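You operate a simulated robot arm through the tools that you are given. There is no shell and no other tool. Be economical: measure what you need, move in short steps, check, and stop when the job is done.

Carry out the task below with a simulated robot arm. There is one attempt and no reset: what you move stays moved.

## Task
Pack bearing 72 with grease till it shows, then put it in Reuse.
Fine: no overflow; swing the purple lever aside again. Where these are worked on the way, their far stop is far enough and under half their travel is too little: purple lever.

The check looks at the end state, three seconds after you hand in, the way a careful person would. Anything else that was tipped, shoved, dropped, spilled or broken makes it a failure.

## Robot
A 6-joint arm with a two-finger parallel gripper, fixed in place. Base frame: the origin is at the foot of the arm, x ahead of it, y to its left, z up; the work surface is at about z = 0. Units: mm, degrees, N and s.
With the tool pointing down near the work surface it reaches from about 160 to 420 mm from the base axis. Its first joint turns from -66.0 to 66.0 degrees. Payload 1.57 kg.
The TCP is the grasp point between the finger pads, 30 mm short of the fingertips. In the tool frame z runs along the fingers and y along their closing line. The gripper opens to 80 mm. The fingers are 17 mm wide and 12 mm thick; the gripper's body (40 by 82 mm) begins 80 mm behind the TCP.
Orientation is that of the tool frame in the base frame, as a unit quaternion [x, y, z, w]. With the fingers straight down and closing along the base's y, the tool's x points along the base's -x, its y along +y and its z along -z.

## Interface
- The arm moves only by the tool step_arm. Its argument "motion" is a list of rows, each a list of 6 numbers: the shift along the tool's x, y, z in mm, then the turn, a rotation vector about the tool's x, y, z in degrees. In form: [[dx, dy, dz, ax, ay, az], ...]. A call has 1 to 8 rows; each row is the pose to reach, as a shift and turn from the pose commanded when the call began, along the tool's axes at that moment. "hand" is the gripper command, from -1 (shut) to 1 (fully open), values between in proportion, set as the call begins (left out, the last holds). Rows are played at 5 a second. More than 50 mm and 8.6 degrees between two rows, or a gripper value outside its range, and nothing of the call is played. Where a pose cannot be reached the arm comes as near as it can. A force on the tool above 70 N (or 10 N above the force at the start of the call, whichever is more), or a blocked arm, ends the call early, and 0.2 s more pass. Each finger travels about 153 mm/s and halts on what it meets, pressing with about 36 N; the grip force reading is that of the motor and also rises with nothing between the fingers. The clock runs only during rows and for 0.2 s after the last one: add rows that repeat a pose to give the fingers time. The reply holds the time, the measured pose of the TCP, the force on the tool along the base axes, the opening and the grip force, in the units named above and with some noise, with the torque about the TCP (base axes, N m) and any sound that the robot's microphone picked up, and new pictures: "show" is both (left out), scene, wrist or none.
- Cameras (640 x 400 px; columns grow to the right, rows downward): "scene" is fixed at [42.9, -320.7, 425.6]; the picture's right is [0.84, -0.54, 0.00], its down [-0.30, -0.48, -0.82] and it looks along [0.44, 0.70, -0.57] (base axes); focal length 252 px, centre (320, 200). "wrist" rides on the gripper at [72, -7, -122] in the tool frame; the picture's right is [0.09, 1.00, 0.00], its down [-0.84, 0.08, -0.54] and it looks along [-0.54, 0.05, 0.84] (tool axes); focal length 238 px, centre (320, 200). There is no depth. A picture from a camera that has moved, and an enlarged one, comes with that camera's place and axes in the base frame and with its lens. The place of the scene camera against the robot may be out by one fixed shift of up to 12 mm in any direction.
- close_up(camera, box): a new picture of the part [left, top, right, bottom] of that camera's present view, enlarged. The clock stands still meanwhile.
- close_job(): hands the job in; it is judged then, once.

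Go step by step. Nothing tells you positions but the pictures and the camera data: compare them with the known pose of the tool, close in by small moves and look again before you grip or let go. The budget is 120 turns and 200 pictures, counting those below and the enlarged ones. Unless the task says otherwise, let go and move clear before handing in, and close with one line.

The tools are called after ">>>" as name(argument=value, ...) on one line, values as JSON. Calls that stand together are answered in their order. step_arm: Moves the arm, as the interface text tells. Its arguments: {"type":"object","properties":{"motion":{"type":"array","items":{"type":"array","items":{"type":"number"}}},"hand":{"type":"number"},"show":{"type":"string","enum":["both","scene","wrist","none"]}},"required":["motion"]} The other tools are called the same way: close_up (camera, box) takes an enlarged picture of a part of a camera's view; close_job () hands the job in.

At the start:

```text
time_s: 0.0
eef_pos: [225.7, 38.7, 275.5]
orientation: [0.0, 1.0, 0.001, 0.0]
wrist_force: [-0.7, 0.4, 0.2]
wrist_torque: [0.02, 0.03, 0.0]
width: 80.0
grip_force: 0.0
```

scene: 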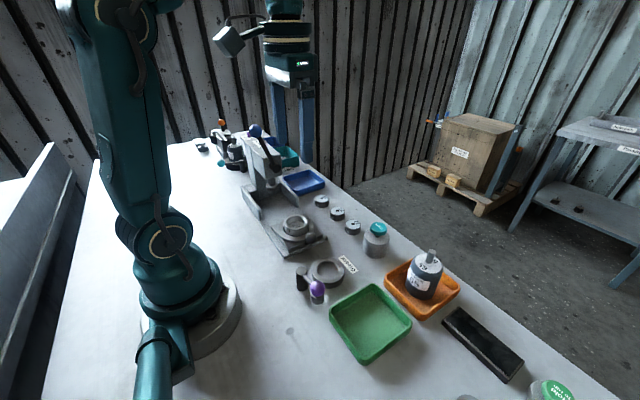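
wrist: 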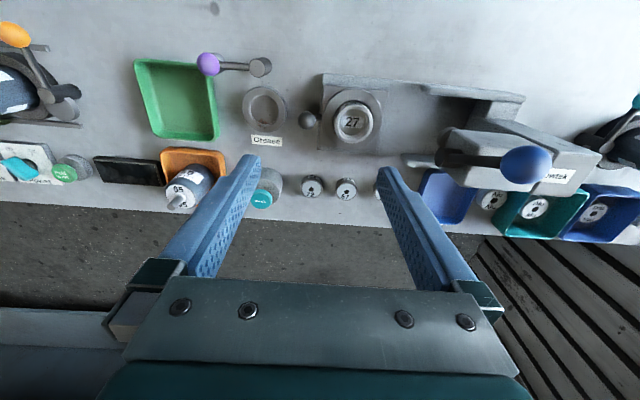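

I see a bench with trays, a purple lever, a grease ring, a press-like fixture and several numbered bearings. I'll enlarge the views to read the labels.

>>> close_up(camera="wrist", box=[120, 30, 400, 220])

>>> close_up(camera="wrist", box=[390, 60, 640, 250])

>>> close_up(camera="scene", box=[180, 100, 340, 200])

>>> close_up(camera="scene", box=[240, 180, 480, 330])

>>> close_up(camera="wrist", box=[0, 10, 240, 220])

```text
2.11 times, centred on (260, 125) of wrist
camera zoom: at [152.9, 31.7, 398.3], right [-0.09, 1.0, 0.0], down [0.84, 0.07, 0.54], along [0.54, 0.05, -0.84], focal length 502 px, centre (446, 358)
```

zoom: 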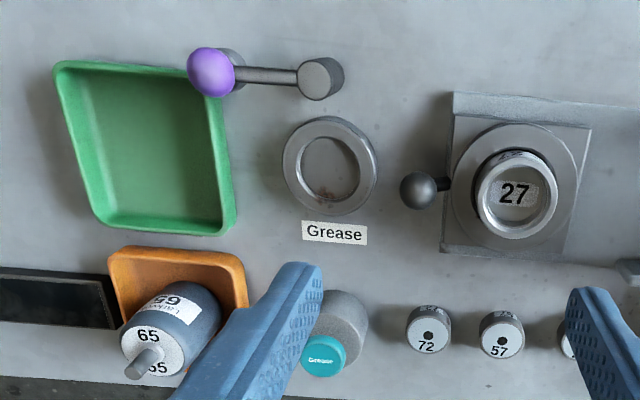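

```text
2.11 times, centred on (515, 155) of wrist
camera zoom: at [152.9, 31.7, 398.3], right [-0.09, 1.0, 0.0], down [0.84, 0.07, 0.54], along [0.54, 0.05, -0.84], focal length 502 px, centre (-90, 295)
```

zoom: 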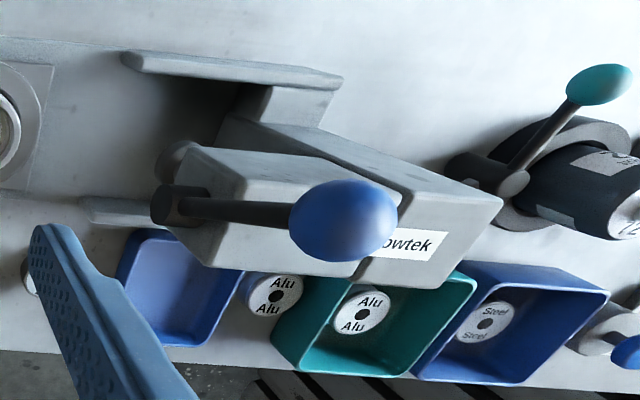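

```text
4.00 times, centred on (260, 150) of scene
camera zoom: at [42.9, -320.7, 425.6], right [0.84, -0.54, 0.0], down [-0.3, -0.48, -0.82], along [0.44, 0.7, -0.57], focal length 1009 px, centre (560, 400)
```

zoom: 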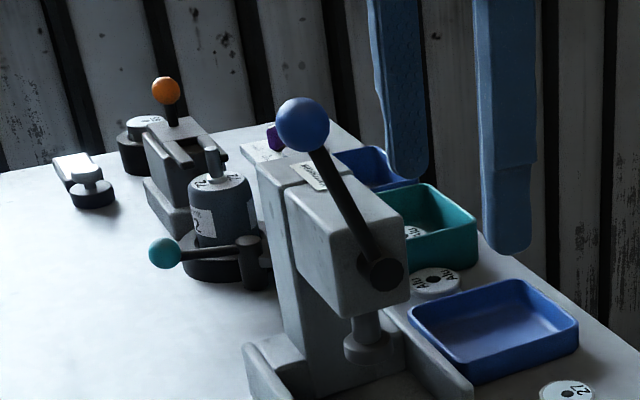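

```text
2.67 times, centred on (360, 255) of scene
camera zoom: at [42.9, -320.7, 425.6], right [0.84, -0.54, 0.0], down [-0.3, -0.48, -0.82], along [0.44, 0.7, -0.57], focal length 673 px, centre (213, 53)
```

zoom: 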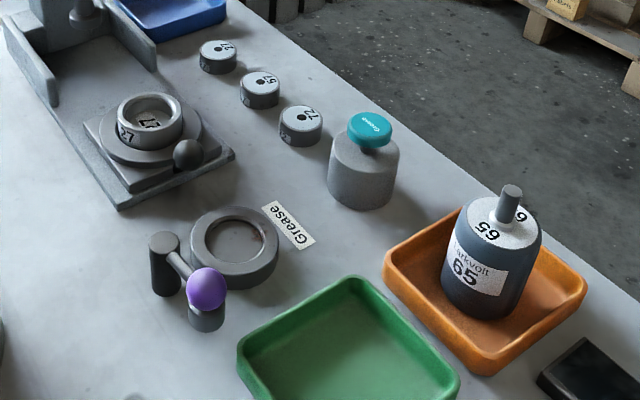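

```text
1.90 times, centred on (120, 115) of wrist
camera zoom: at [152.9, 31.7, 398.3], right [-0.09, 1.0, 0.0], down [0.84, 0.07, 0.54], along [0.54, 0.05, -0.84], focal length 454 px, centre (701, 362)
```

zoom: 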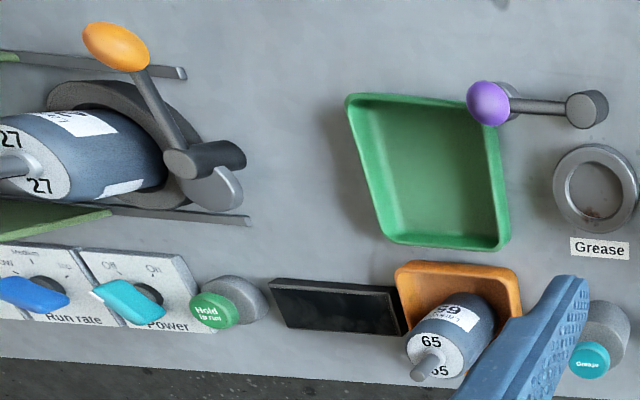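

Bearing 72 is one of three small cylinders; the grease seat, the purple lever and the teal "Grease" button sit together. I don't see the Reuse label yet, so I'll look from other viewpoints.

>>> step_arm(motion=[[0, 40, 0, 0, 0, 0], [0, 80, 0, 0, 0, 0], [0, 120, 0, 0, 0, 0], [0, 160, 0, 0, 0, 0]])

>>> close_up(camera="wrist", box=[320, 0, 640, 200])

>>> close_up(camera="wrist", box=[160, 50, 480, 250])

```text
time_s: 0.9
eef_pos: [225.3, 145.4, 278.3]
orientation: [0.012, 1.0, -0.026, -0.001]
wrist_force: [-0.6, -50.0, 9.9]
wrist_torque: [-1.33, 0.05, 0.35]
width: 35.1
grip_force: 0.1
stopped in row 4: the force on the tool passed its limit at 79 N (the readings are from after the stop); the commanded pose is now the measured one
camera wrist: at [153.0, 145.6, 401.2], right [-0.07, 1.0, -0.05], down [0.84, 0.09, 0.54], along [0.54, -0.01, -0.84], focal length 238 px, centre (320, 200)
```

scene: 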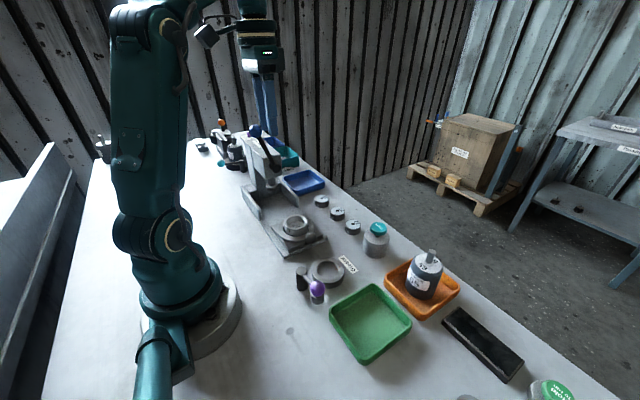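
wrist: 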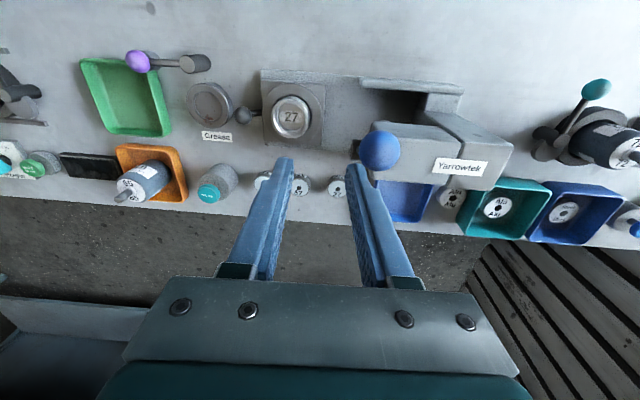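

```text
2.00 times, centred on (480, 100) of wrist
camera zoom: at [153.0, 145.6, 401.2], right [-0.07, 1.0, -0.05], down [0.84, 0.09, 0.54], along [0.54, -0.01, -0.84], focal length 477 px, centre (0, 400)
```

zoom: 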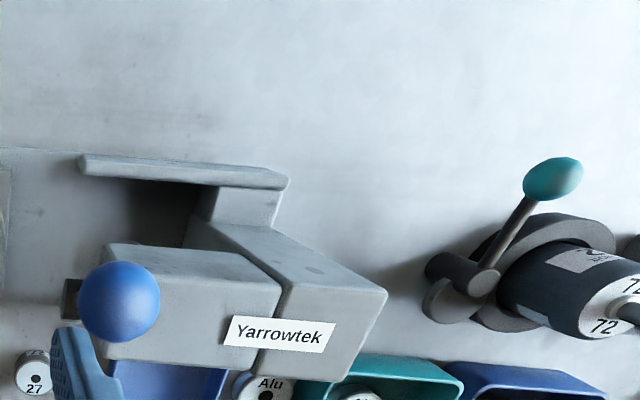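

```text
2.00 times, centred on (320, 150) of wrist
camera zoom: at [153.0, 145.6, 401.2], right [-0.07, 1.0, -0.05], down [0.84, 0.09, 0.54], along [0.54, -0.01, -0.84], focal length 477 px, centre (320, 300)
```

zoom: 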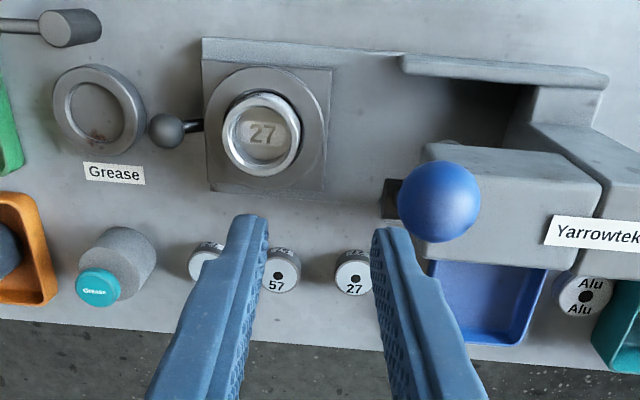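

The fingers ran into the tall press lever (blue ball). I back away at once, gently, then raise.

>>> step_arm(motion=[[0, -25, 0, 0, 0, 0], [0, -50, 0, 0, 0, 0], [0, -50, -30, 0, 0, 0], [0, -50, -60, 0, 0, 0], [0, -50, -80, 0, 0, 0]], hand=-1)

>>> close_up(camera="scene", box=[180, 100, 340, 200])

>>> close_up(camera="wrist", box=[320, 0, 640, 200])

```text
time_s: 2.1
eef_pos: [215.6, 99.0, 309.8]
orientation: [0.007, 1.0, -0.015, 0.002]
wrist_force: [-0.4, 0.5, 0.5]
wrist_torque: [-0.04, 0.03, -0.02]
width: 0.0
grip_force: 21.5
out of reach, approached as far as the arm can: row 4, 5
camera wrist: at [143.1, 97.0, 432.0], right [-0.08, 1.0, -0.03], down [0.84, 0.08, 0.54], along [0.54, 0.02, -0.84], focal length 238 px, centre (320, 200)
```

scene: 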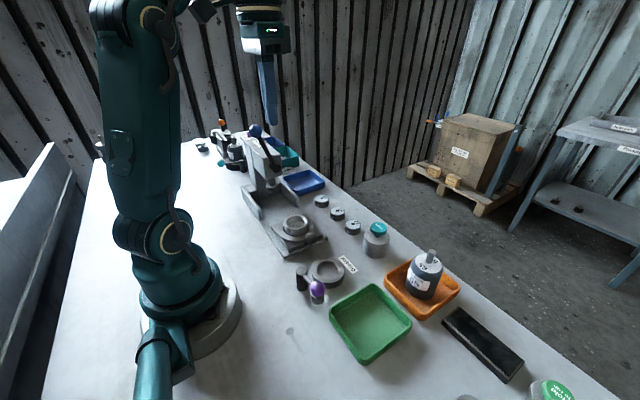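
wrist: 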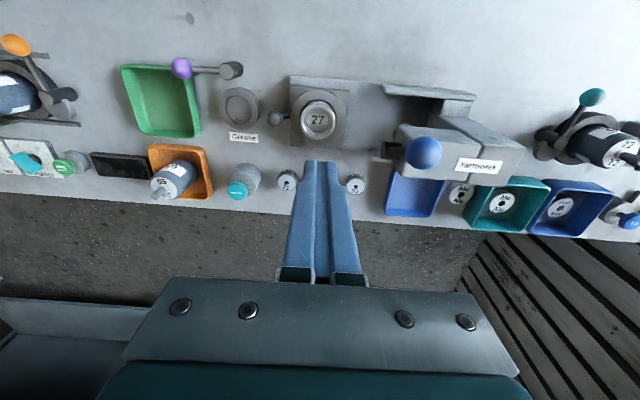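

```text
4.00 times, centred on (260, 150) of scene
camera zoom: at [42.9, -320.7, 425.6], right [0.84, -0.54, 0.0], down [-0.3, -0.48, -0.82], along [0.44, 0.7, -0.57], focal length 1009 px, centre (560, 400)
```

zoom: 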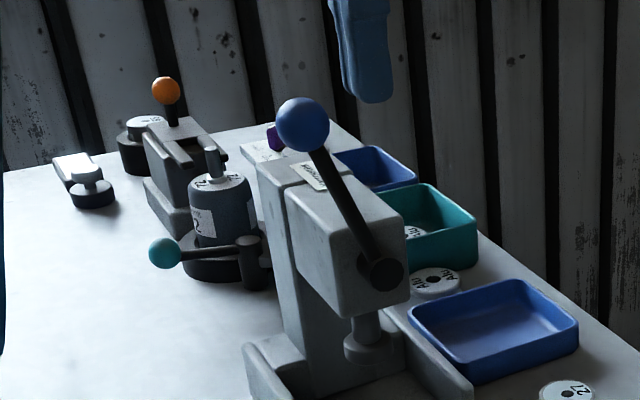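

```text
2.00 times, centred on (480, 100) of wrist
camera zoom: at [143.1, 97.0, 432.0], right [-0.08, 1.0, -0.03], down [0.84, 0.08, 0.54], along [0.54, 0.02, -0.84], focal length 477 px, centre (0, 400)
```

zoom: 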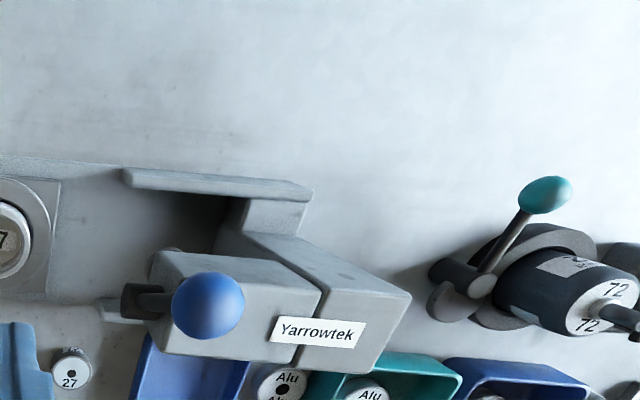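

The press lever looks unchanged. I now hunt for the Reuse label with closer views.

>>> close_up(camera="scene", box=[300, 250, 620, 400])

>>> close_up(camera="scene", box=[260, 120, 400, 230])

>>> close_up(camera="wrist", box=[440, 80, 640, 240])

>>> close_up(camera="wrist", box=[0, 30, 240, 210])

>>> close_up(camera="scene", box=[540, 100, 640, 190])

```text
2.00 times, centred on (460, 325) of scene
camera zoom: at [42.9, -320.7, 425.6], right [0.84, -0.54, 0.0], down [-0.3, -0.48, -0.82], along [0.44, 0.7, -0.57], focal length 504 px, centre (40, -50)
```

zoom: 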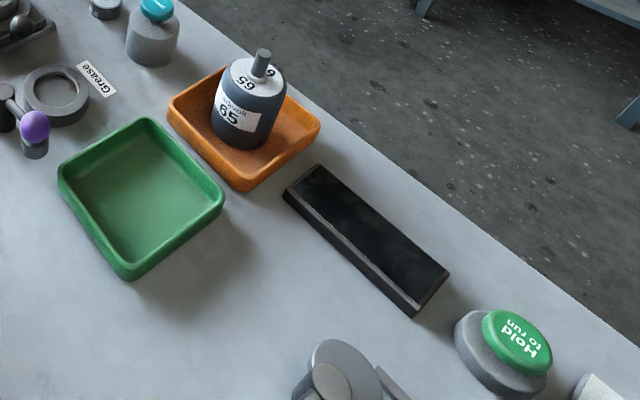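

```text
3.64 times, centred on (330, 175) of scene
camera zoom: at [42.9, -320.7, 425.6], right [0.84, -0.54, 0.0], down [-0.3, -0.48, -0.82], along [0.44, 0.7, -0.57], focal length 917 px, centre (284, 291)
```

zoom: 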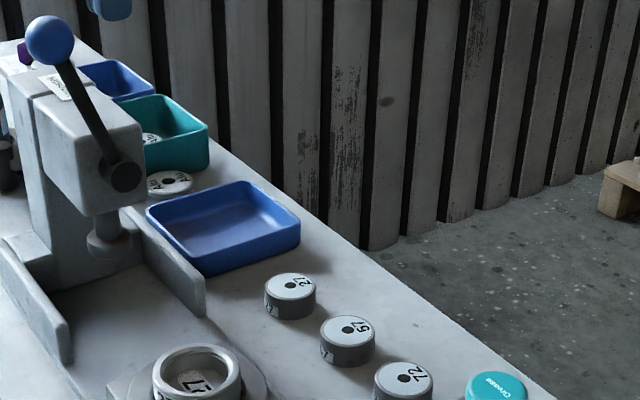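

```text
2.50 times, centred on (540, 160) of wrist
camera zoom: at [143.1, 97.0, 432.0], right [-0.08, 1.0, -0.03], down [0.84, 0.08, 0.54], along [0.54, 0.02, -0.84], focal length 596 px, centre (-230, 300)
```

zoom: 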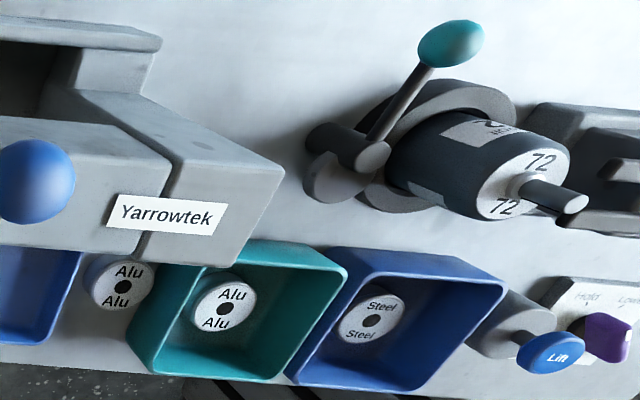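

```text
2.22 times, centred on (120, 120) of wrist
camera zoom: at [143.1, 97.0, 432.0], right [-0.08, 1.0, -0.03], down [0.84, 0.08, 0.54], along [0.54, 0.02, -0.84], focal length 530 px, centre (764, 378)
```

zoom: 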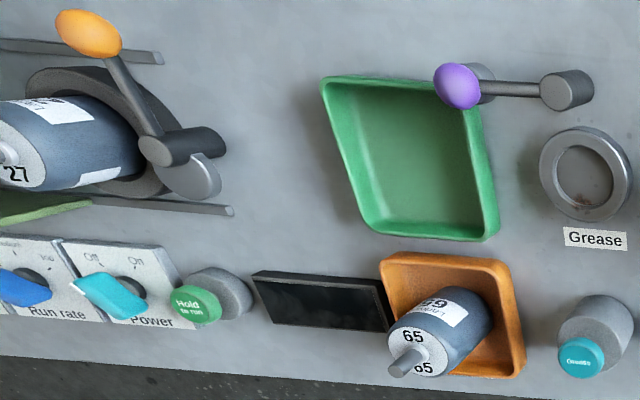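

```text
4.44 times, centred on (590, 145) of scene
camera zoom: at [42.9, -320.7, 425.6], right [0.84, -0.54, 0.0], down [-0.3, -0.48, -0.82], along [0.44, 0.7, -0.57], focal length 1121 px, centre (-880, 444)
```

zoom: 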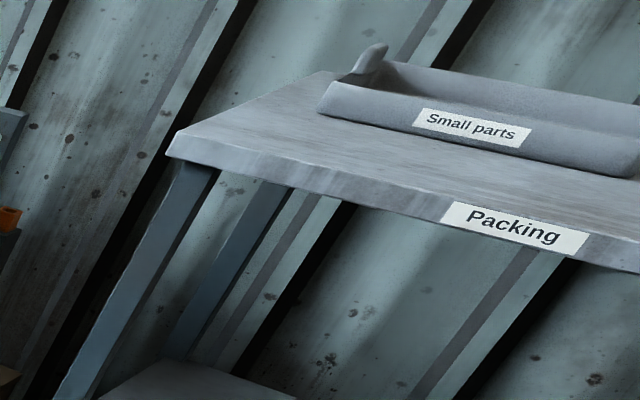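

No Reuse label faces either camera; the print is meant for someone standing on the +x side. I'll turn the gripper about its axis to look back at the trays from there.

>>> step_arm(motion=[[0, -12, 0, 0, 0, 8.5], [0, -24, 0, 0, 0, 17], [0, -36, 0, 0, 0, 25.5], [0, -48, 0, 0, 0, 34], [0, -60, 0, 0, 0, 42.5], [0, -72, 0, 0, 0, 51], [0, -84, 0, 0, 0, 59.5], [0, -95, 0, 0, 0, 68]], show="wrist")

```text
time_s: 3.9
eef_pos: [213.8, 1.4, 315.3]
orientation: [0.566, 0.824, -0.012, 0.009]
wrist_force: [0.3, -0.3, 0.3]
wrist_torque: [-0.03, -0.03, 0.0]
width: 0.0
grip_force: 21.2
camera wrist: at [181.3, 69.4, 434.9], right [0.9, 0.44, -0.01], down [0.37, -0.74, 0.56], along [0.24, -0.51, -0.83], focal length 238 px, centre (320, 200)
```

wrist: 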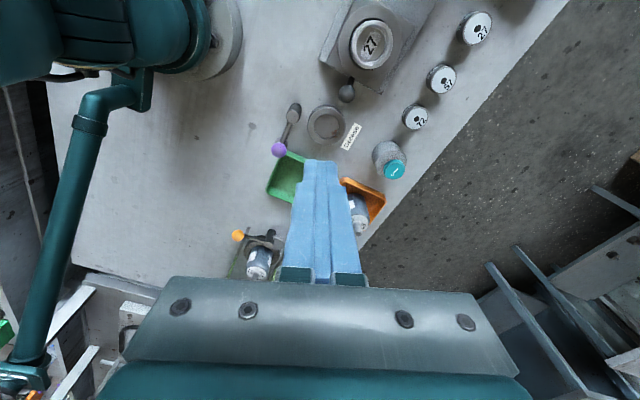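

>>> step_arm(motion=[[0, 0, 0, 0, 0, 8.5], [0, 0, 0, 0, 0, 17], [0, 0, 0, 0, 0, 25.5], [0, 0, 0, 0, 0, 34], [0, 0, 0, 0, 0, 42.5], [0, 0, 0, 0, 0, 51], [0, 0, 0, 0, 0, 59.5], [0, 0, 0, 0, 0, 68]], show="wrist")

```text
time_s: 5.7
eef_pos: [215.1, 2.8, 313.8]
orientation: [0.93, 0.366, -0.006, 0.015]
wrist_force: [-0.2, 0.6, -0.4]
wrist_torque: [0.01, 0.0, -0.01]
width: 0.0
grip_force: 20.9
camera wrist: at [262.2, 59.4, 435.1], right [0.75, -0.66, 0.02], down [-0.56, -0.61, 0.56], along [-0.36, -0.43, -0.83], focal length 238 px, centre (320, 200)
```

wrist: 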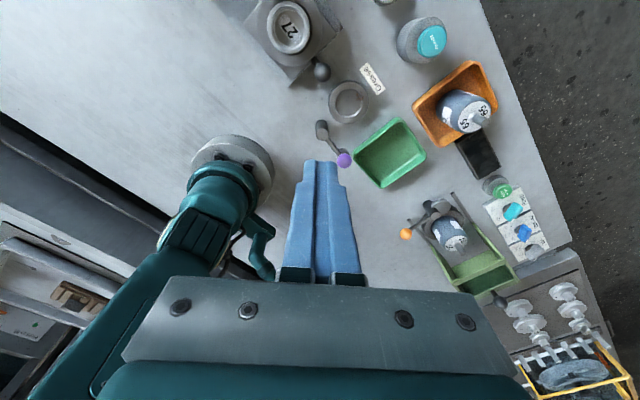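

>>> step_arm(motion=[[18, 17, 0, 0, 0, 8], [36, 34, 0, 0, 0, 16], [54, 51, 5, 0, 0, 24], [72, 68, 20, 0, 0, 32], [90, 85, 40, 0, 0, 39], [110, 102, 60, 0, 0, 45]], show="wrist")

```text
time_s: 7.1
eef_pos: [332.6, -87.1, 242.6]
orientation: [1.0, -0.001, 0.001, 0.014]
wrist_force: [-0.1, -0.1, -0.4]
wrist_torque: [-0.02, 0.0, -0.02]
width: 0.0
grip_force: 21.1
out of reach, approached as far as the arm can: row 2, 3, 4, 5, 6
camera wrist: at [402.8, -77.2, 365.2], right [0.09, -1.0, 0.03], down [-0.84, -0.06, 0.54], along [-0.54, -0.07, -0.84], focal length 238 px, centre (320, 200)
```

wrist: 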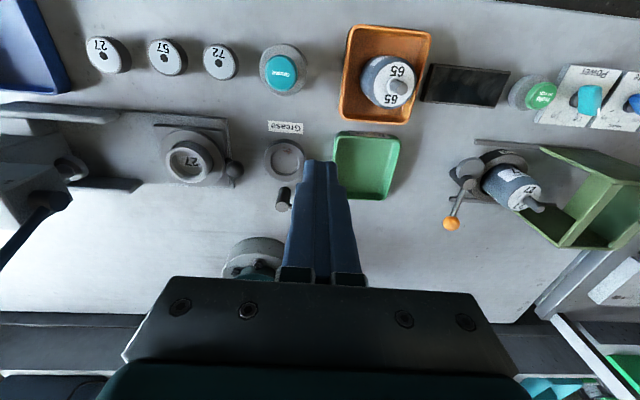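

>>> step_arm(motion=[[0, 0, 0, 0, -8, 0], [0, 0, 15, 0, -16, 0], [0, 0, 30, 0, -24, 0], [0, 0, 30, 0, -30, 0]], show="wrist")

>>> close_up(camera="wrist", box=[0, 0, 320, 200])

>>> close_up(camera="wrist", box=[300, 0, 620, 200])

```text
time_s: 8.1
eef_pos: [248.6, -98.1, 182.6]
orientation: [0.966, -0.018, -0.259, 0.01]
wrist_force: [0.1, 0.6, 0.6]
wrist_torque: [0.04, -0.03, -0.01]
width: 0.0
grip_force: 22.0
out of reach, approached as far as the arm can: row 1, 2, 3, 4
camera wrist: at [371.3, -92.3, 252.6], right [0.05, -1.0, -0.02], down [-0.45, -0.04, 0.89], along [-0.89, -0.04, -0.46], focal length 238 px, centre (320, 200)
```

wrist: 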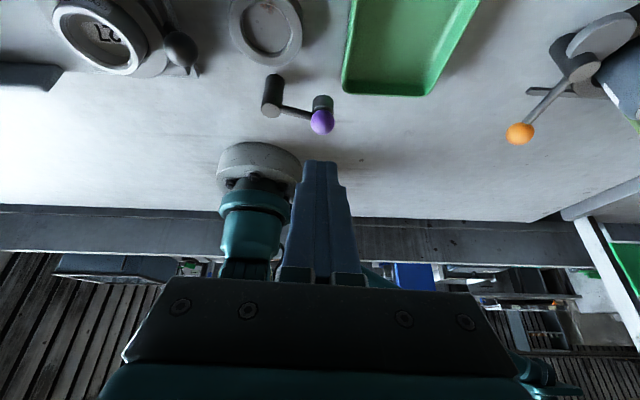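

```text
2.00 times, centred on (160, 100) of wrist
camera zoom: at [371.3, -92.3, 252.6], right [0.05, -1.0, -0.02], down [-0.45, -0.04, 0.89], along [-0.89, -0.04, -0.46], focal length 477 px, centre (640, 400)
```

zoom: 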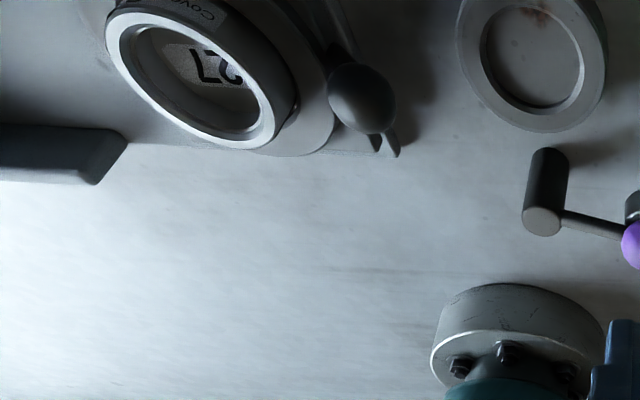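

```text
2.00 times, centred on (460, 100) of wrist
camera zoom: at [371.3, -92.3, 252.6], right [0.05, -1.0, -0.02], down [-0.45, -0.04, 0.89], along [-0.89, -0.04, -0.46], focal length 477 px, centre (40, 400)
```

zoom: 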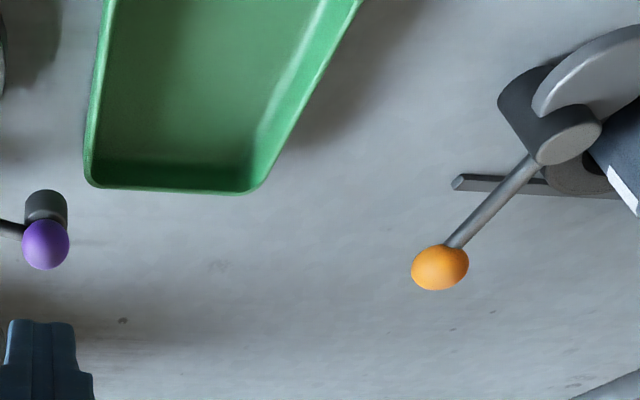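

The picture is upside-down here (its top is nearer +x), and the trays are out of view. I straighten up a bit and reach further out and lower.

>>> step_arm(motion=[[25, 0, -7, 0, 5, 0], [50, 0, -14, 0, 10, 0], [75, 0, -21, 0, 15, 0], [100, 0, -28, 0, 20, 0], [123, 0, -36, 0, 20, 0]], show="wrist")

>>> close_up(camera="wrist", box=[0, 0, 320, 200])

>>> close_up(camera="wrist", box=[300, 0, 620, 200])

```text
time_s: 9.3
eef_pos: [347.4, -101.6, 147.6]
orientation: [0.996, -0.016, -0.087, 0.012]
wrist_force: [-0.7, 0.7, 0.0]
wrist_torque: [-0.01, 0.02, -0.01]
width: 0.0
grip_force: 20.9
out of reach, approached as far as the arm can: row 4, 5
camera wrist: at [438.3, -95.2, 255.4], right [0.06, -1.0, 0.01], down [-0.73, -0.04, 0.68], along [-0.68, -0.05, -0.73], focal length 238 px, centre (320, 200)
```

wrist: 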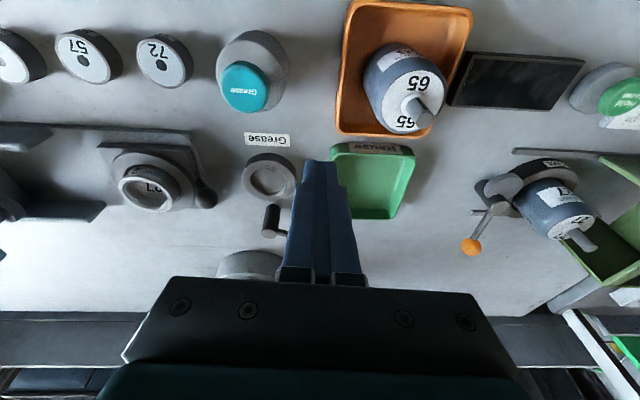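

```text
2.00 times, centred on (160, 100) of wrist
camera zoom: at [438.3, -95.2, 255.4], right [0.06, -1.0, 0.01], down [-0.73, -0.04, 0.68], along [-0.68, -0.05, -0.73], focal length 477 px, centre (640, 400)
```

zoom: 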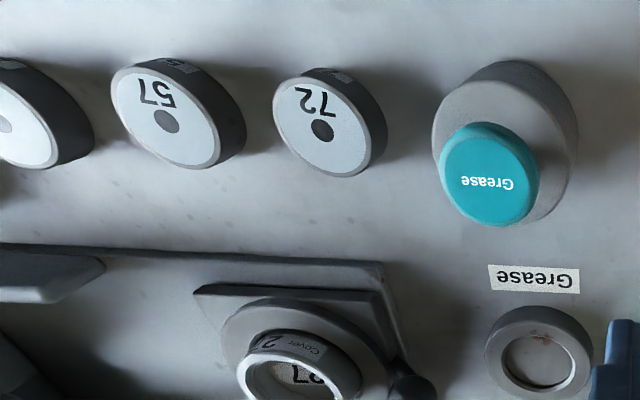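

```text
2.00 times, centred on (460, 100) of wrist
camera zoom: at [438.3, -95.2, 255.4], right [0.06, -1.0, 0.01], down [-0.73, -0.04, 0.68], along [-0.68, -0.05, -0.73], focal length 477 px, centre (40, 400)
```

zoom: 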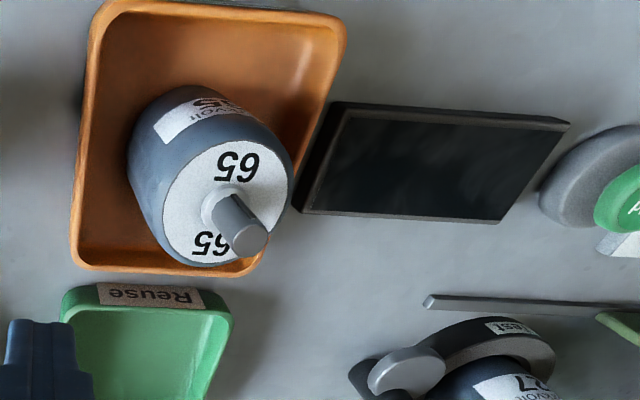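

The green tray is "Reuse". I check the disc's side label and the lever in detail.

>>> close_up(camera="wrist", box=[130, 25, 210, 95])

>>> close_up(camera="wrist", box=[220, 120, 320, 250])

>>> close_up(camera="scene", box=[280, 200, 400, 310])

```text
5.71 times, centred on (170, 60) of wrist
camera zoom: at [438.3, -95.2, 255.4], right [0.06, -1.0, 0.01], down [-0.73, -0.04, 0.68], along [-0.68, -0.05, -0.73], focal length 1362 px, centre (1177, 1000)
```

zoom: 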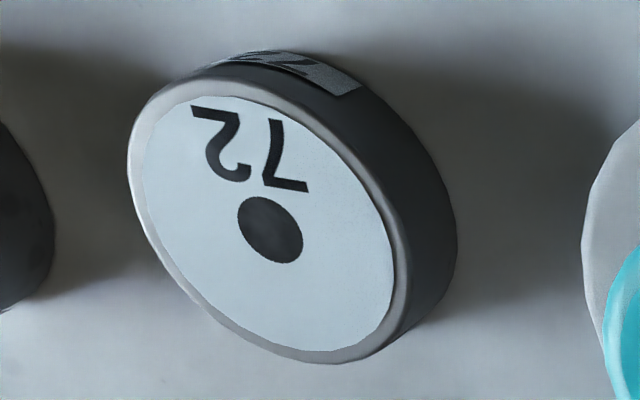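

```text
3.08 times, centred on (270, 185) of wrist
camera zoom: at [438.3, -95.2, 255.4], right [0.06, -1.0, 0.01], down [-0.73, -0.04, 0.68], along [-0.68, -0.05, -0.73], focal length 733 px, centre (474, 246)
```

zoom: 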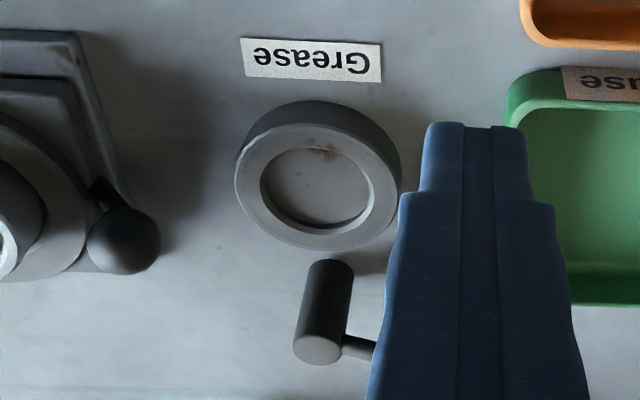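

```text
3.64 times, centred on (340, 255) of scene
camera zoom: at [42.9, -320.7, 425.6], right [0.84, -0.54, 0.0], down [-0.3, -0.48, -0.82], along [0.44, 0.7, -0.57], focal length 917 px, centre (247, 0)
```

zoom: 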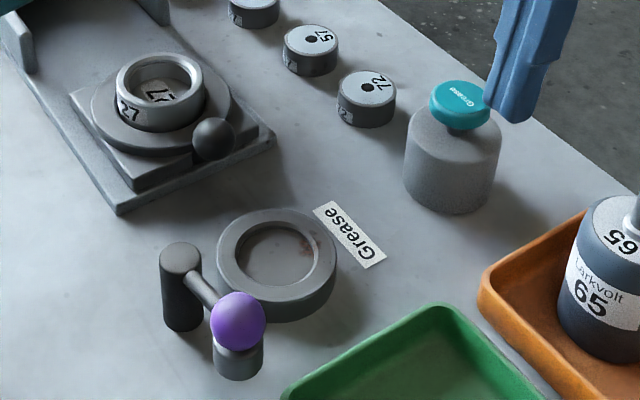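

Bearing 72 sits near (370, 37) with neighbours about 65 mm apart. I move over it, tool vertical, opening narrowed to about 54 mm so as to miss the neighbour.

>>> step_arm(motion=[[4, -28, 0, -0.5, 4, -1], [8, -56, 0, -1, 8, -2], [12, -84, 6, -1.4, 10, -2], [18, -112, 12, -1.4, 10, -2], [23, -140, 20.7, -1.4, 10, -2]], hand=0.35)

```text
time_s: 10.5
eef_pos: [370.3, -87.3, 181.9]
orientation: [1.0, 0.004, -0.001, 0.025]
wrist_force: [0.9, 0.5, 0.3]
wrist_torque: [0.0, 0.03, 0.02]
width: 54.0
grip_force: 0.1
out of reach, approached as far as the arm can: row 1, 2, 3, 4, 5
camera wrist: at [440.5, -74.9, 303.5], right [0.1, -0.99, 0.05], down [-0.83, -0.06, 0.55], along [-0.54, -0.1, -0.84], focal length 238 px, centre (320, 200)
```

scene: 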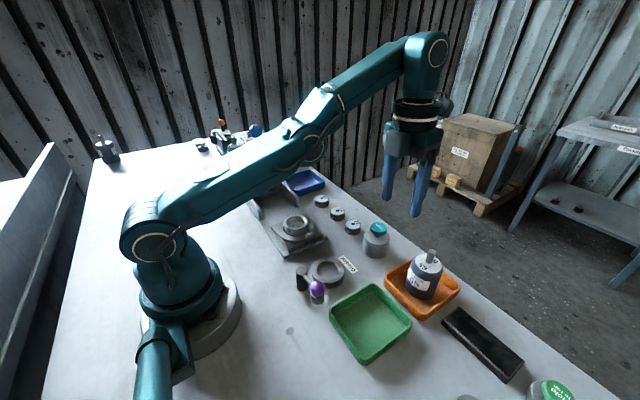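
wrist: 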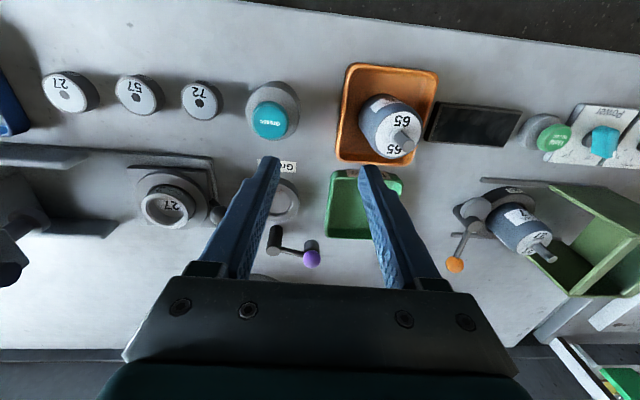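

The 180° wrist turn hits a joint limit toward +y. I turn back by about 90°, so the fingers close along x (free space on both sides of the bearing).

>>> step_arm(motion=[[0, 0, 0, 0, 0, -8.5], [0, -10, 0, 0, 0, -17], [0, -25, 0, 0, 0, -25.5], [0, -40, 0, 0, 0, -34], [0, -55, 0, 0, 0, -42.5], [0, -70, 0, 0, 0, -51], [0, -85, 0, 0, 0, -59.5], [0, -100, 0, 0, 0, -68]], show="none")

```text
time_s: 12.3
eef_pos: [380.2, 8.6, 175.1]
orientation: [0.827, 0.562, -0.017, 0.02]
wrist_force: [0.3, -0.1, 0.4]
wrist_torque: [-0.02, -0.02, 0.02]
width: 54.0
grip_force: 0.1
out of reach, approached as far as the arm can: row 4, 5, 6, 7, 8
```

>>> step_arm(motion=[[4, -4, 11, 0.4, 0.9, -7], [8, -8, 22, 0.7, 1.8, -14], [17, -17, 45, 1.1, 2.8, -21.6]], hand=0.6)

```text
time_s: 13.1
eef_pos: [377.8, 28.8, 171.2]
orientation: [0.707, 0.707, -0.007, -0.007]
wrist_force: [-0.6, -0.1, -0.7]
wrist_torque: [-0.02, 0.02, 0.01]
width: 64.0
grip_force: 0.1
out of reach, approached as far as the arm can: row 1, 2, 3
camera wrist: at [372.5, 100.6, 292.9], right [1.0, 0.09, -0.02], down [0.09, -0.84, 0.54], along [0.03, -0.54, -0.84], focal length 238 px, centre (320, 200)
```

scene: 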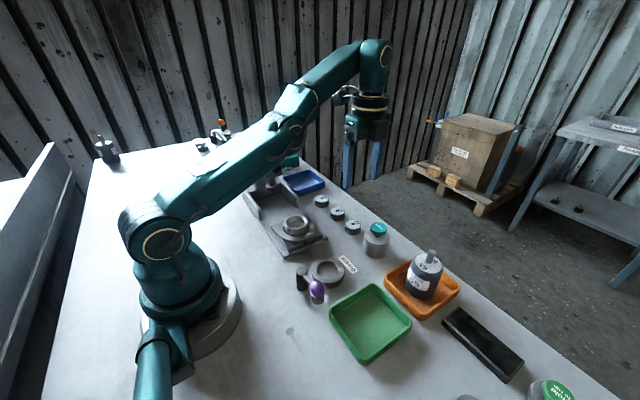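
wrist: 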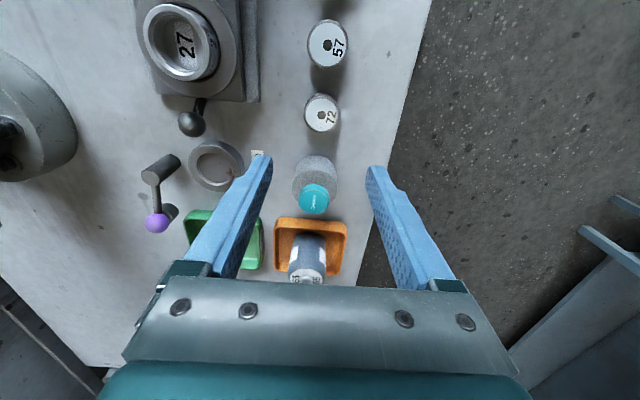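

>>> step_arm(motion=[[4, -1, 20, 0, 0, 0], [8, -3, 50, 0, 0, 0], [12, -4, 80, 0, 0, 0], [12, -4, 80, 0, 0, 0]])

>>> close_up(camera="scene", box=[290, 160, 410, 250])

```text
time_s: 14.1
eef_pos: [373.1, 40.9, 89.9]
orientation: [0.707, 0.707, -0.004, -0.002]
wrist_force: [0.8, -0.1, -0.3]
wrist_torque: [0.0, 0.03, 0.0]
width: 64.0
grip_force: 0.0
out of reach, approached as far as the arm can: row 1
camera wrist: at [368.2, 112.9, 212.1], right [1.0, 0.09, -0.01], down [0.08, -0.84, 0.54], along [0.04, -0.54, -0.84], focal length 238 px, centre (320, 200)
```

scene: 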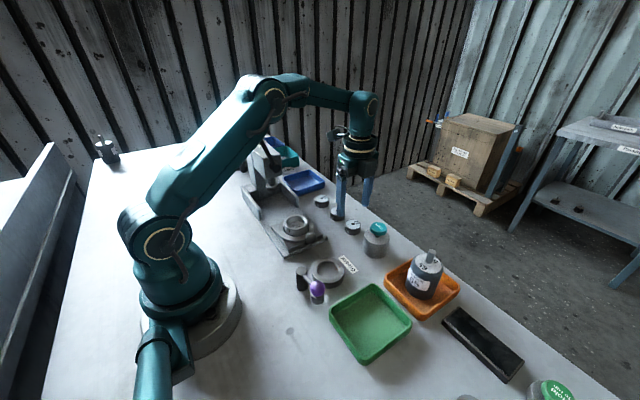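
wrist: 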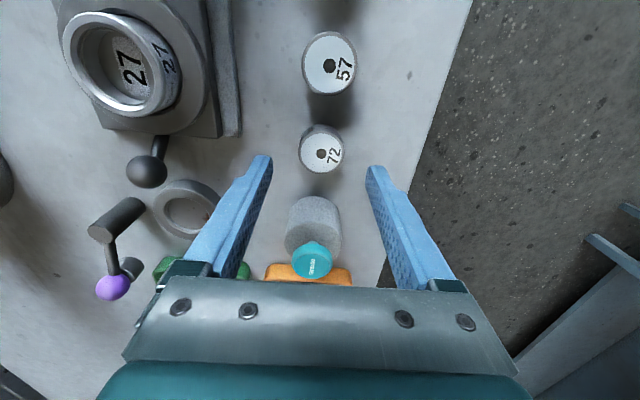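

```text
4.44 times, centred on (350, 205) of scene
camera zoom: at [42.9, -320.7, 425.6], right [0.84, -0.54, 0.0], down [-0.3, -0.48, -0.82], along [0.44, 0.7, -0.57], focal length 1121 px, centre (187, 178)
```

zoom: 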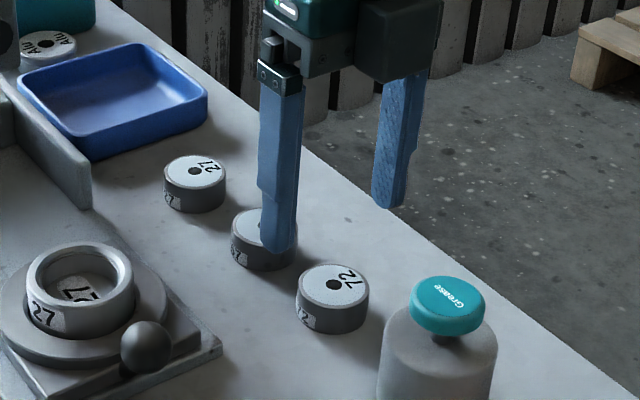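

Bearing 72 is centred near (374, 38), top about 22 mm. I'll grip only its upper half so that the fingers clear the seat's rim.

>>> step_arm(motion=[[-3, 1, 20, 0, 0, 0], [-3, 1, 40, 0, 0, 0], [-3, 1, 48, 0, 0, 0], [-3, 1, 48, 0, 0, 0]])

>>> close_up(camera="scene", box=[290, 160, 410, 250])

```text
time_s: 15.1
eef_pos: [374.3, 38.8, 42.6]
orientation: [0.708, 0.707, -0.004, -0.003]
wrist_force: [-0.5, -0.1, 0.4]
wrist_torque: [-0.03, -0.03, -0.02]
width: 63.8
grip_force: 0.1
camera wrist: at [368.0, 110.1, 164.7], right [1.0, 0.09, -0.01], down [0.08, -0.84, 0.54], along [0.04, -0.54, -0.84], focal length 238 px, centre (320, 200)
```

scene: 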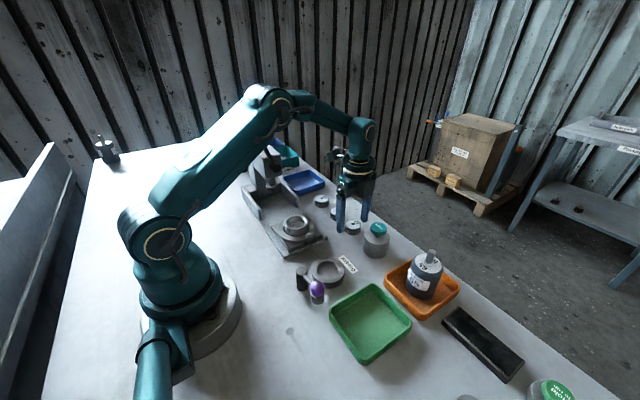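
wrist: 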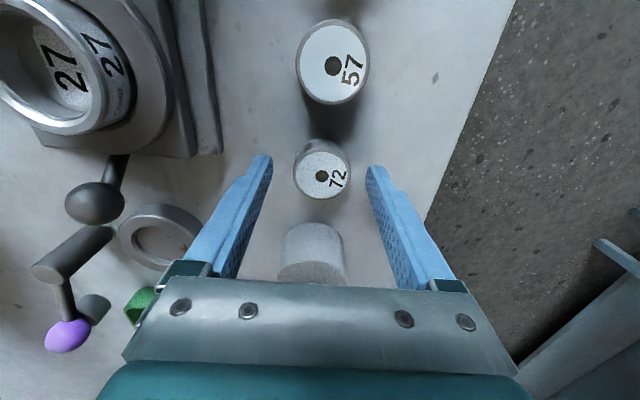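

```text
4.44 times, centred on (350, 205) of scene
camera zoom: at [42.9, -320.7, 425.6], right [0.84, -0.54, 0.0], down [-0.3, -0.48, -0.82], along [0.44, 0.7, -0.57], focal length 1121 px, centre (187, 178)
```

zoom: 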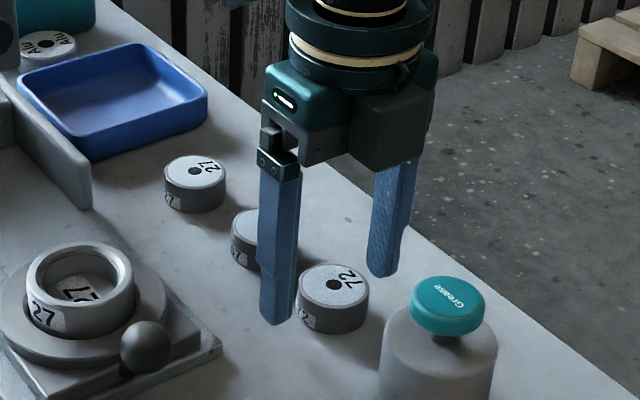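

>>> step_arm(motion=[[-1.5, 0, 0, 0, 0, 0], [-1.5, 0, 0, 0, 0, 0], [-1.5, 0, 0, 0, 0, 0]], hand=-1)

>>> close_up(camera="scene", box=[290, 160, 410, 250])

```text
time_s: 15.9
eef_pos: [374.6, 37.9, 42.5]
orientation: [0.708, 0.706, -0.003, -0.003]
wrist_force: [0.1, 0.9, 2.5]
wrist_torque: [0.03, 0.0, 0.02]
width: 38.3
grip_force: 36.2
camera wrist: at [368.3, 108.9, 164.8], right [1.0, 0.09, -0.01], down [0.08, -0.84, 0.54], along [0.04, -0.54, -0.84], focal length 238 px, centre (320, 200)
```

scene: 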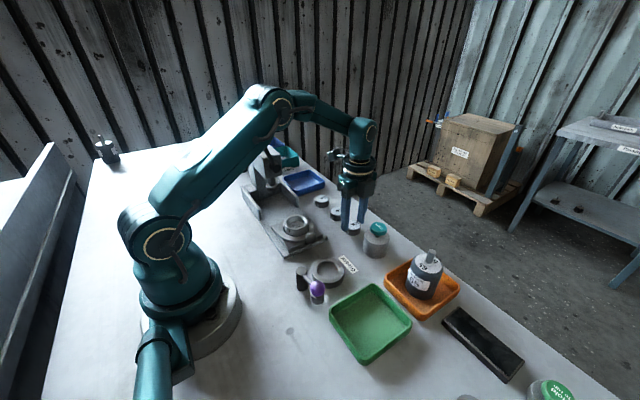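
wrist: 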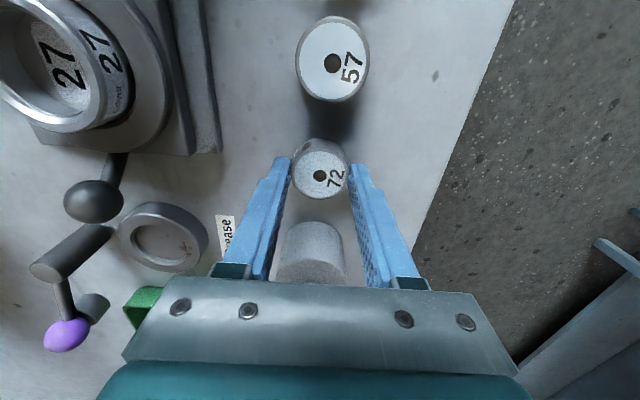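

```text
4.44 times, centred on (350, 205) of scene
camera zoom: at [42.9, -320.7, 425.6], right [0.84, -0.54, 0.0], down [-0.3, -0.48, -0.82], along [0.44, 0.7, -0.57], focal length 1121 px, centre (187, 178)
```

zoom: 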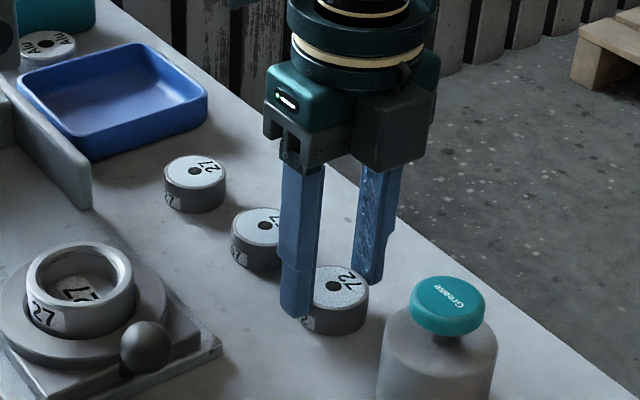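

Firmly held at 38 mm. I lift and carry it toward the grease seat.

>>> step_arm(motion=[[0, 0, -45, 0, 0, 0], [0, 0, -85, 0, 0, 0], [-25, -40, -85, 0, 0, 0], [-50, -80, -85, 0, 0, 0], [-65, -110, -85, 0, 0, 0], [-80, -130, -85, 0, 0, 0], [-80, -130, -85, 0, 0, 0]])

>>> close_up(camera="scene", box=[270, 200, 400, 310])

```text
time_s: 17.5
eef_pos: [243.2, -43.0, 128.8]
orientation: [0.707, 0.707, -0.003, -0.004]
wrist_force: [0.1, -0.2, 0.1]
wrist_torque: [-0.05, 0.03, -0.02]
width: 0.2
grip_force: 21.2
camera wrist: at [236.8, 28.9, 250.1], right [1.0, 0.09, -0.01], down [0.08, -0.84, 0.54], along [0.04, -0.54, -0.84], focal length 238 px, centre (320, 200)
```

scene: 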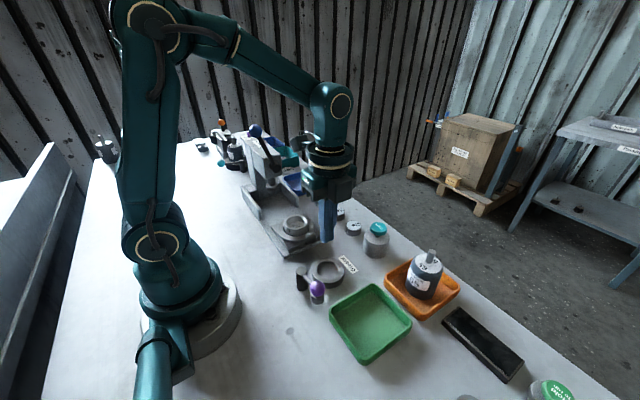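
wrist: 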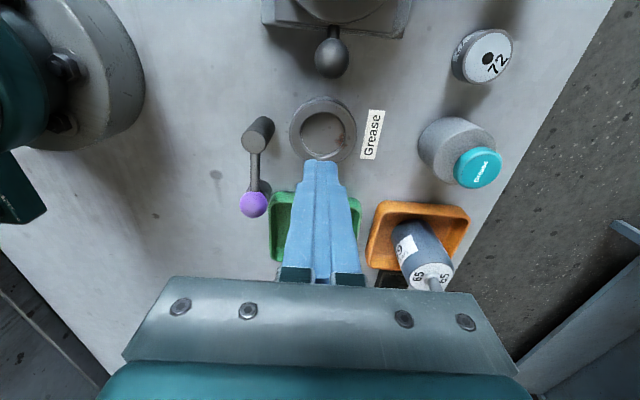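

```text
3.64 times, centred on (335, 255) of scene
camera zoom: at [42.9, -320.7, 425.6], right [0.84, -0.54, 0.0], down [-0.3, -0.48, -0.82], along [0.44, 0.7, -0.57], focal length 917 px, centre (266, 0)
```

zoom: 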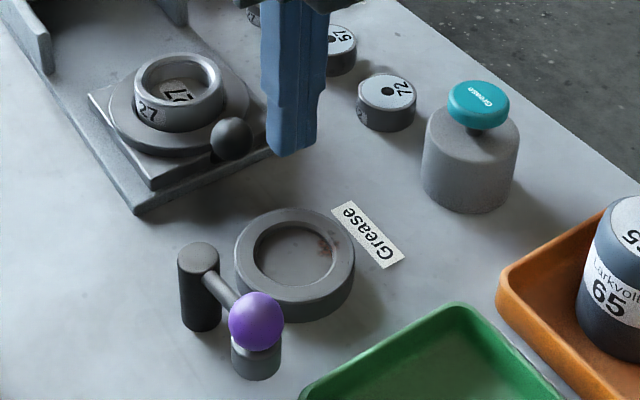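

The bearing slipped out and still stands in its place; the grip was too shallow and the lift too quick. The seat measures near (243.5, -39). I go back for a deeper grip.

>>> step_arm(motion=[[20, 40, 0, 0, 0, 0], [40, 80, 0, 0, 0, 0], [60, 115, 0, 0, 0, 0], [79, 130.5, 0, 0, 0, 0], [79, 130.5, 40, 0, 0, 0], [79, 130.5, 40, 0, 0, 0]], hand=0.6, show="wrist")

>>> close_up(camera="wrist", box=[260, 110, 380, 220])

```text
time_s: 18.9
eef_pos: [376.3, 37.2, 87.7]
orientation: [0.708, 0.706, -0.004, -0.004]
wrist_force: [0.4, 0.6, 0.3]
wrist_torque: [-0.01, -0.01, 0.0]
width: 64.2
grip_force: 0.0
camera wrist: at [369.4, 109.3, 209.8], right [1.0, 0.09, -0.01], down [0.08, -0.84, 0.54], along [0.04, -0.54, -0.84], focal length 238 px, centre (320, 200)
```

wrist: 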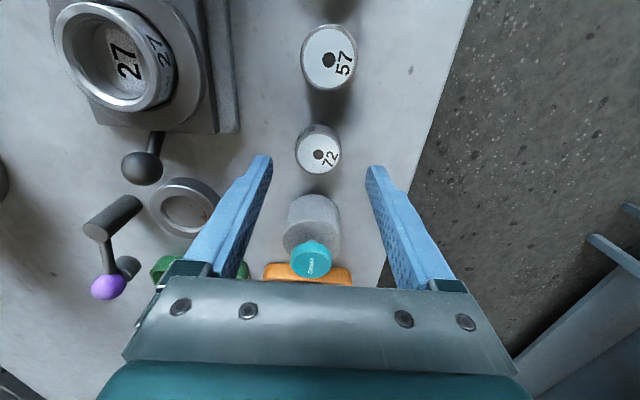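

```text
3.64 times, centred on (320, 165) of wrist
camera zoom: at [369.4, 109.3, 209.8], right [1.0, 0.09, -0.01], down [0.08, -0.84, 0.54], along [0.04, -0.54, -0.84], focal length 867 px, centre (320, 327)
```

zoom: 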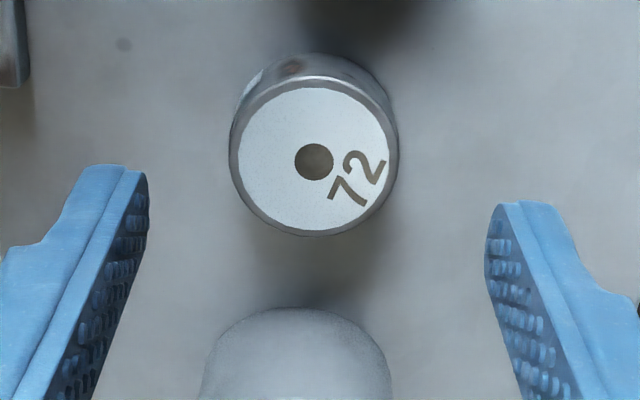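

>>> step_arm(motion=[[-2.5, -3, 25, 0, 0, 0], [-2.5, -3, 45, 0, 0, 0], [-2.5, -3, 53, 0, 0, 0], [-2.5, -3, 53, 0, 0, 0]], show="wrist")

>>> close_up(camera="wrist", box=[260, 110, 380, 220])

>>> close_up(camera="scene", box=[320, 180, 400, 250])

```text
time_s: 19.9
eef_pos: [371.0, 35.5, 33.5]
orientation: [0.708, 0.706, -0.004, -0.003]
wrist_force: [-0.6, -0.2, -0.5]
wrist_torque: [0.0, 0.01, 0.01]
width: 64.1
grip_force: 0.1
camera wrist: at [364.6, 107.1, 156.3], right [1.0, 0.09, -0.01], down [0.08, -0.84, 0.54], along [0.04, -0.54, -0.84], focal length 238 px, centre (320, 200)
```

wrist: 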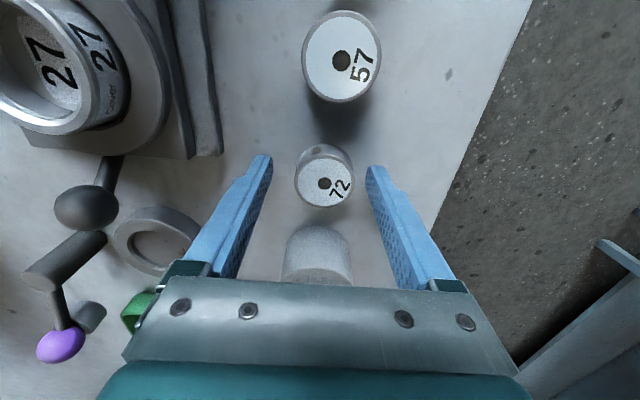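

```text
3.64 times, centred on (320, 165) of wrist
camera zoom: at [364.6, 107.1, 156.3], right [1.0, 0.09, -0.01], down [0.08, -0.84, 0.54], along [0.04, -0.54, -0.84], focal length 867 px, centre (320, 327)
```

zoom: 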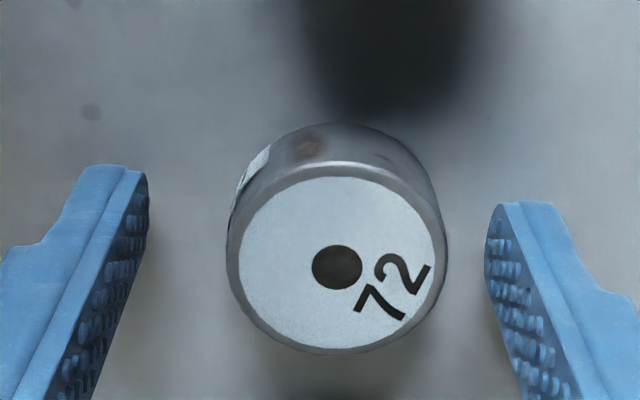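

```text
5.71 times, centred on (360, 215) of scene
camera zoom: at [42.9, -320.7, 425.6], right [0.84, -0.54, 0.0], down [-0.3, -0.48, -0.82], along [0.44, 0.7, -0.57], focal length 1442 px, centre (91, 114)
```

zoom: 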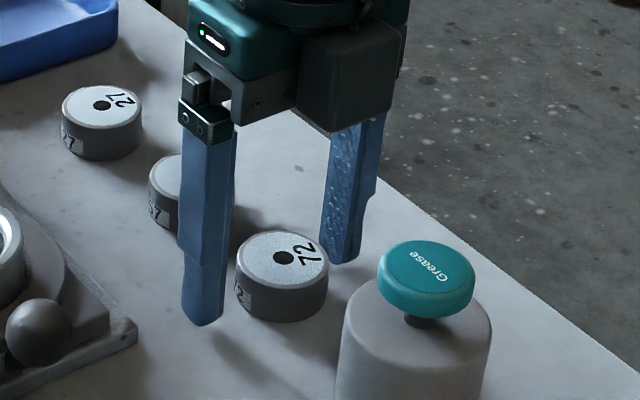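

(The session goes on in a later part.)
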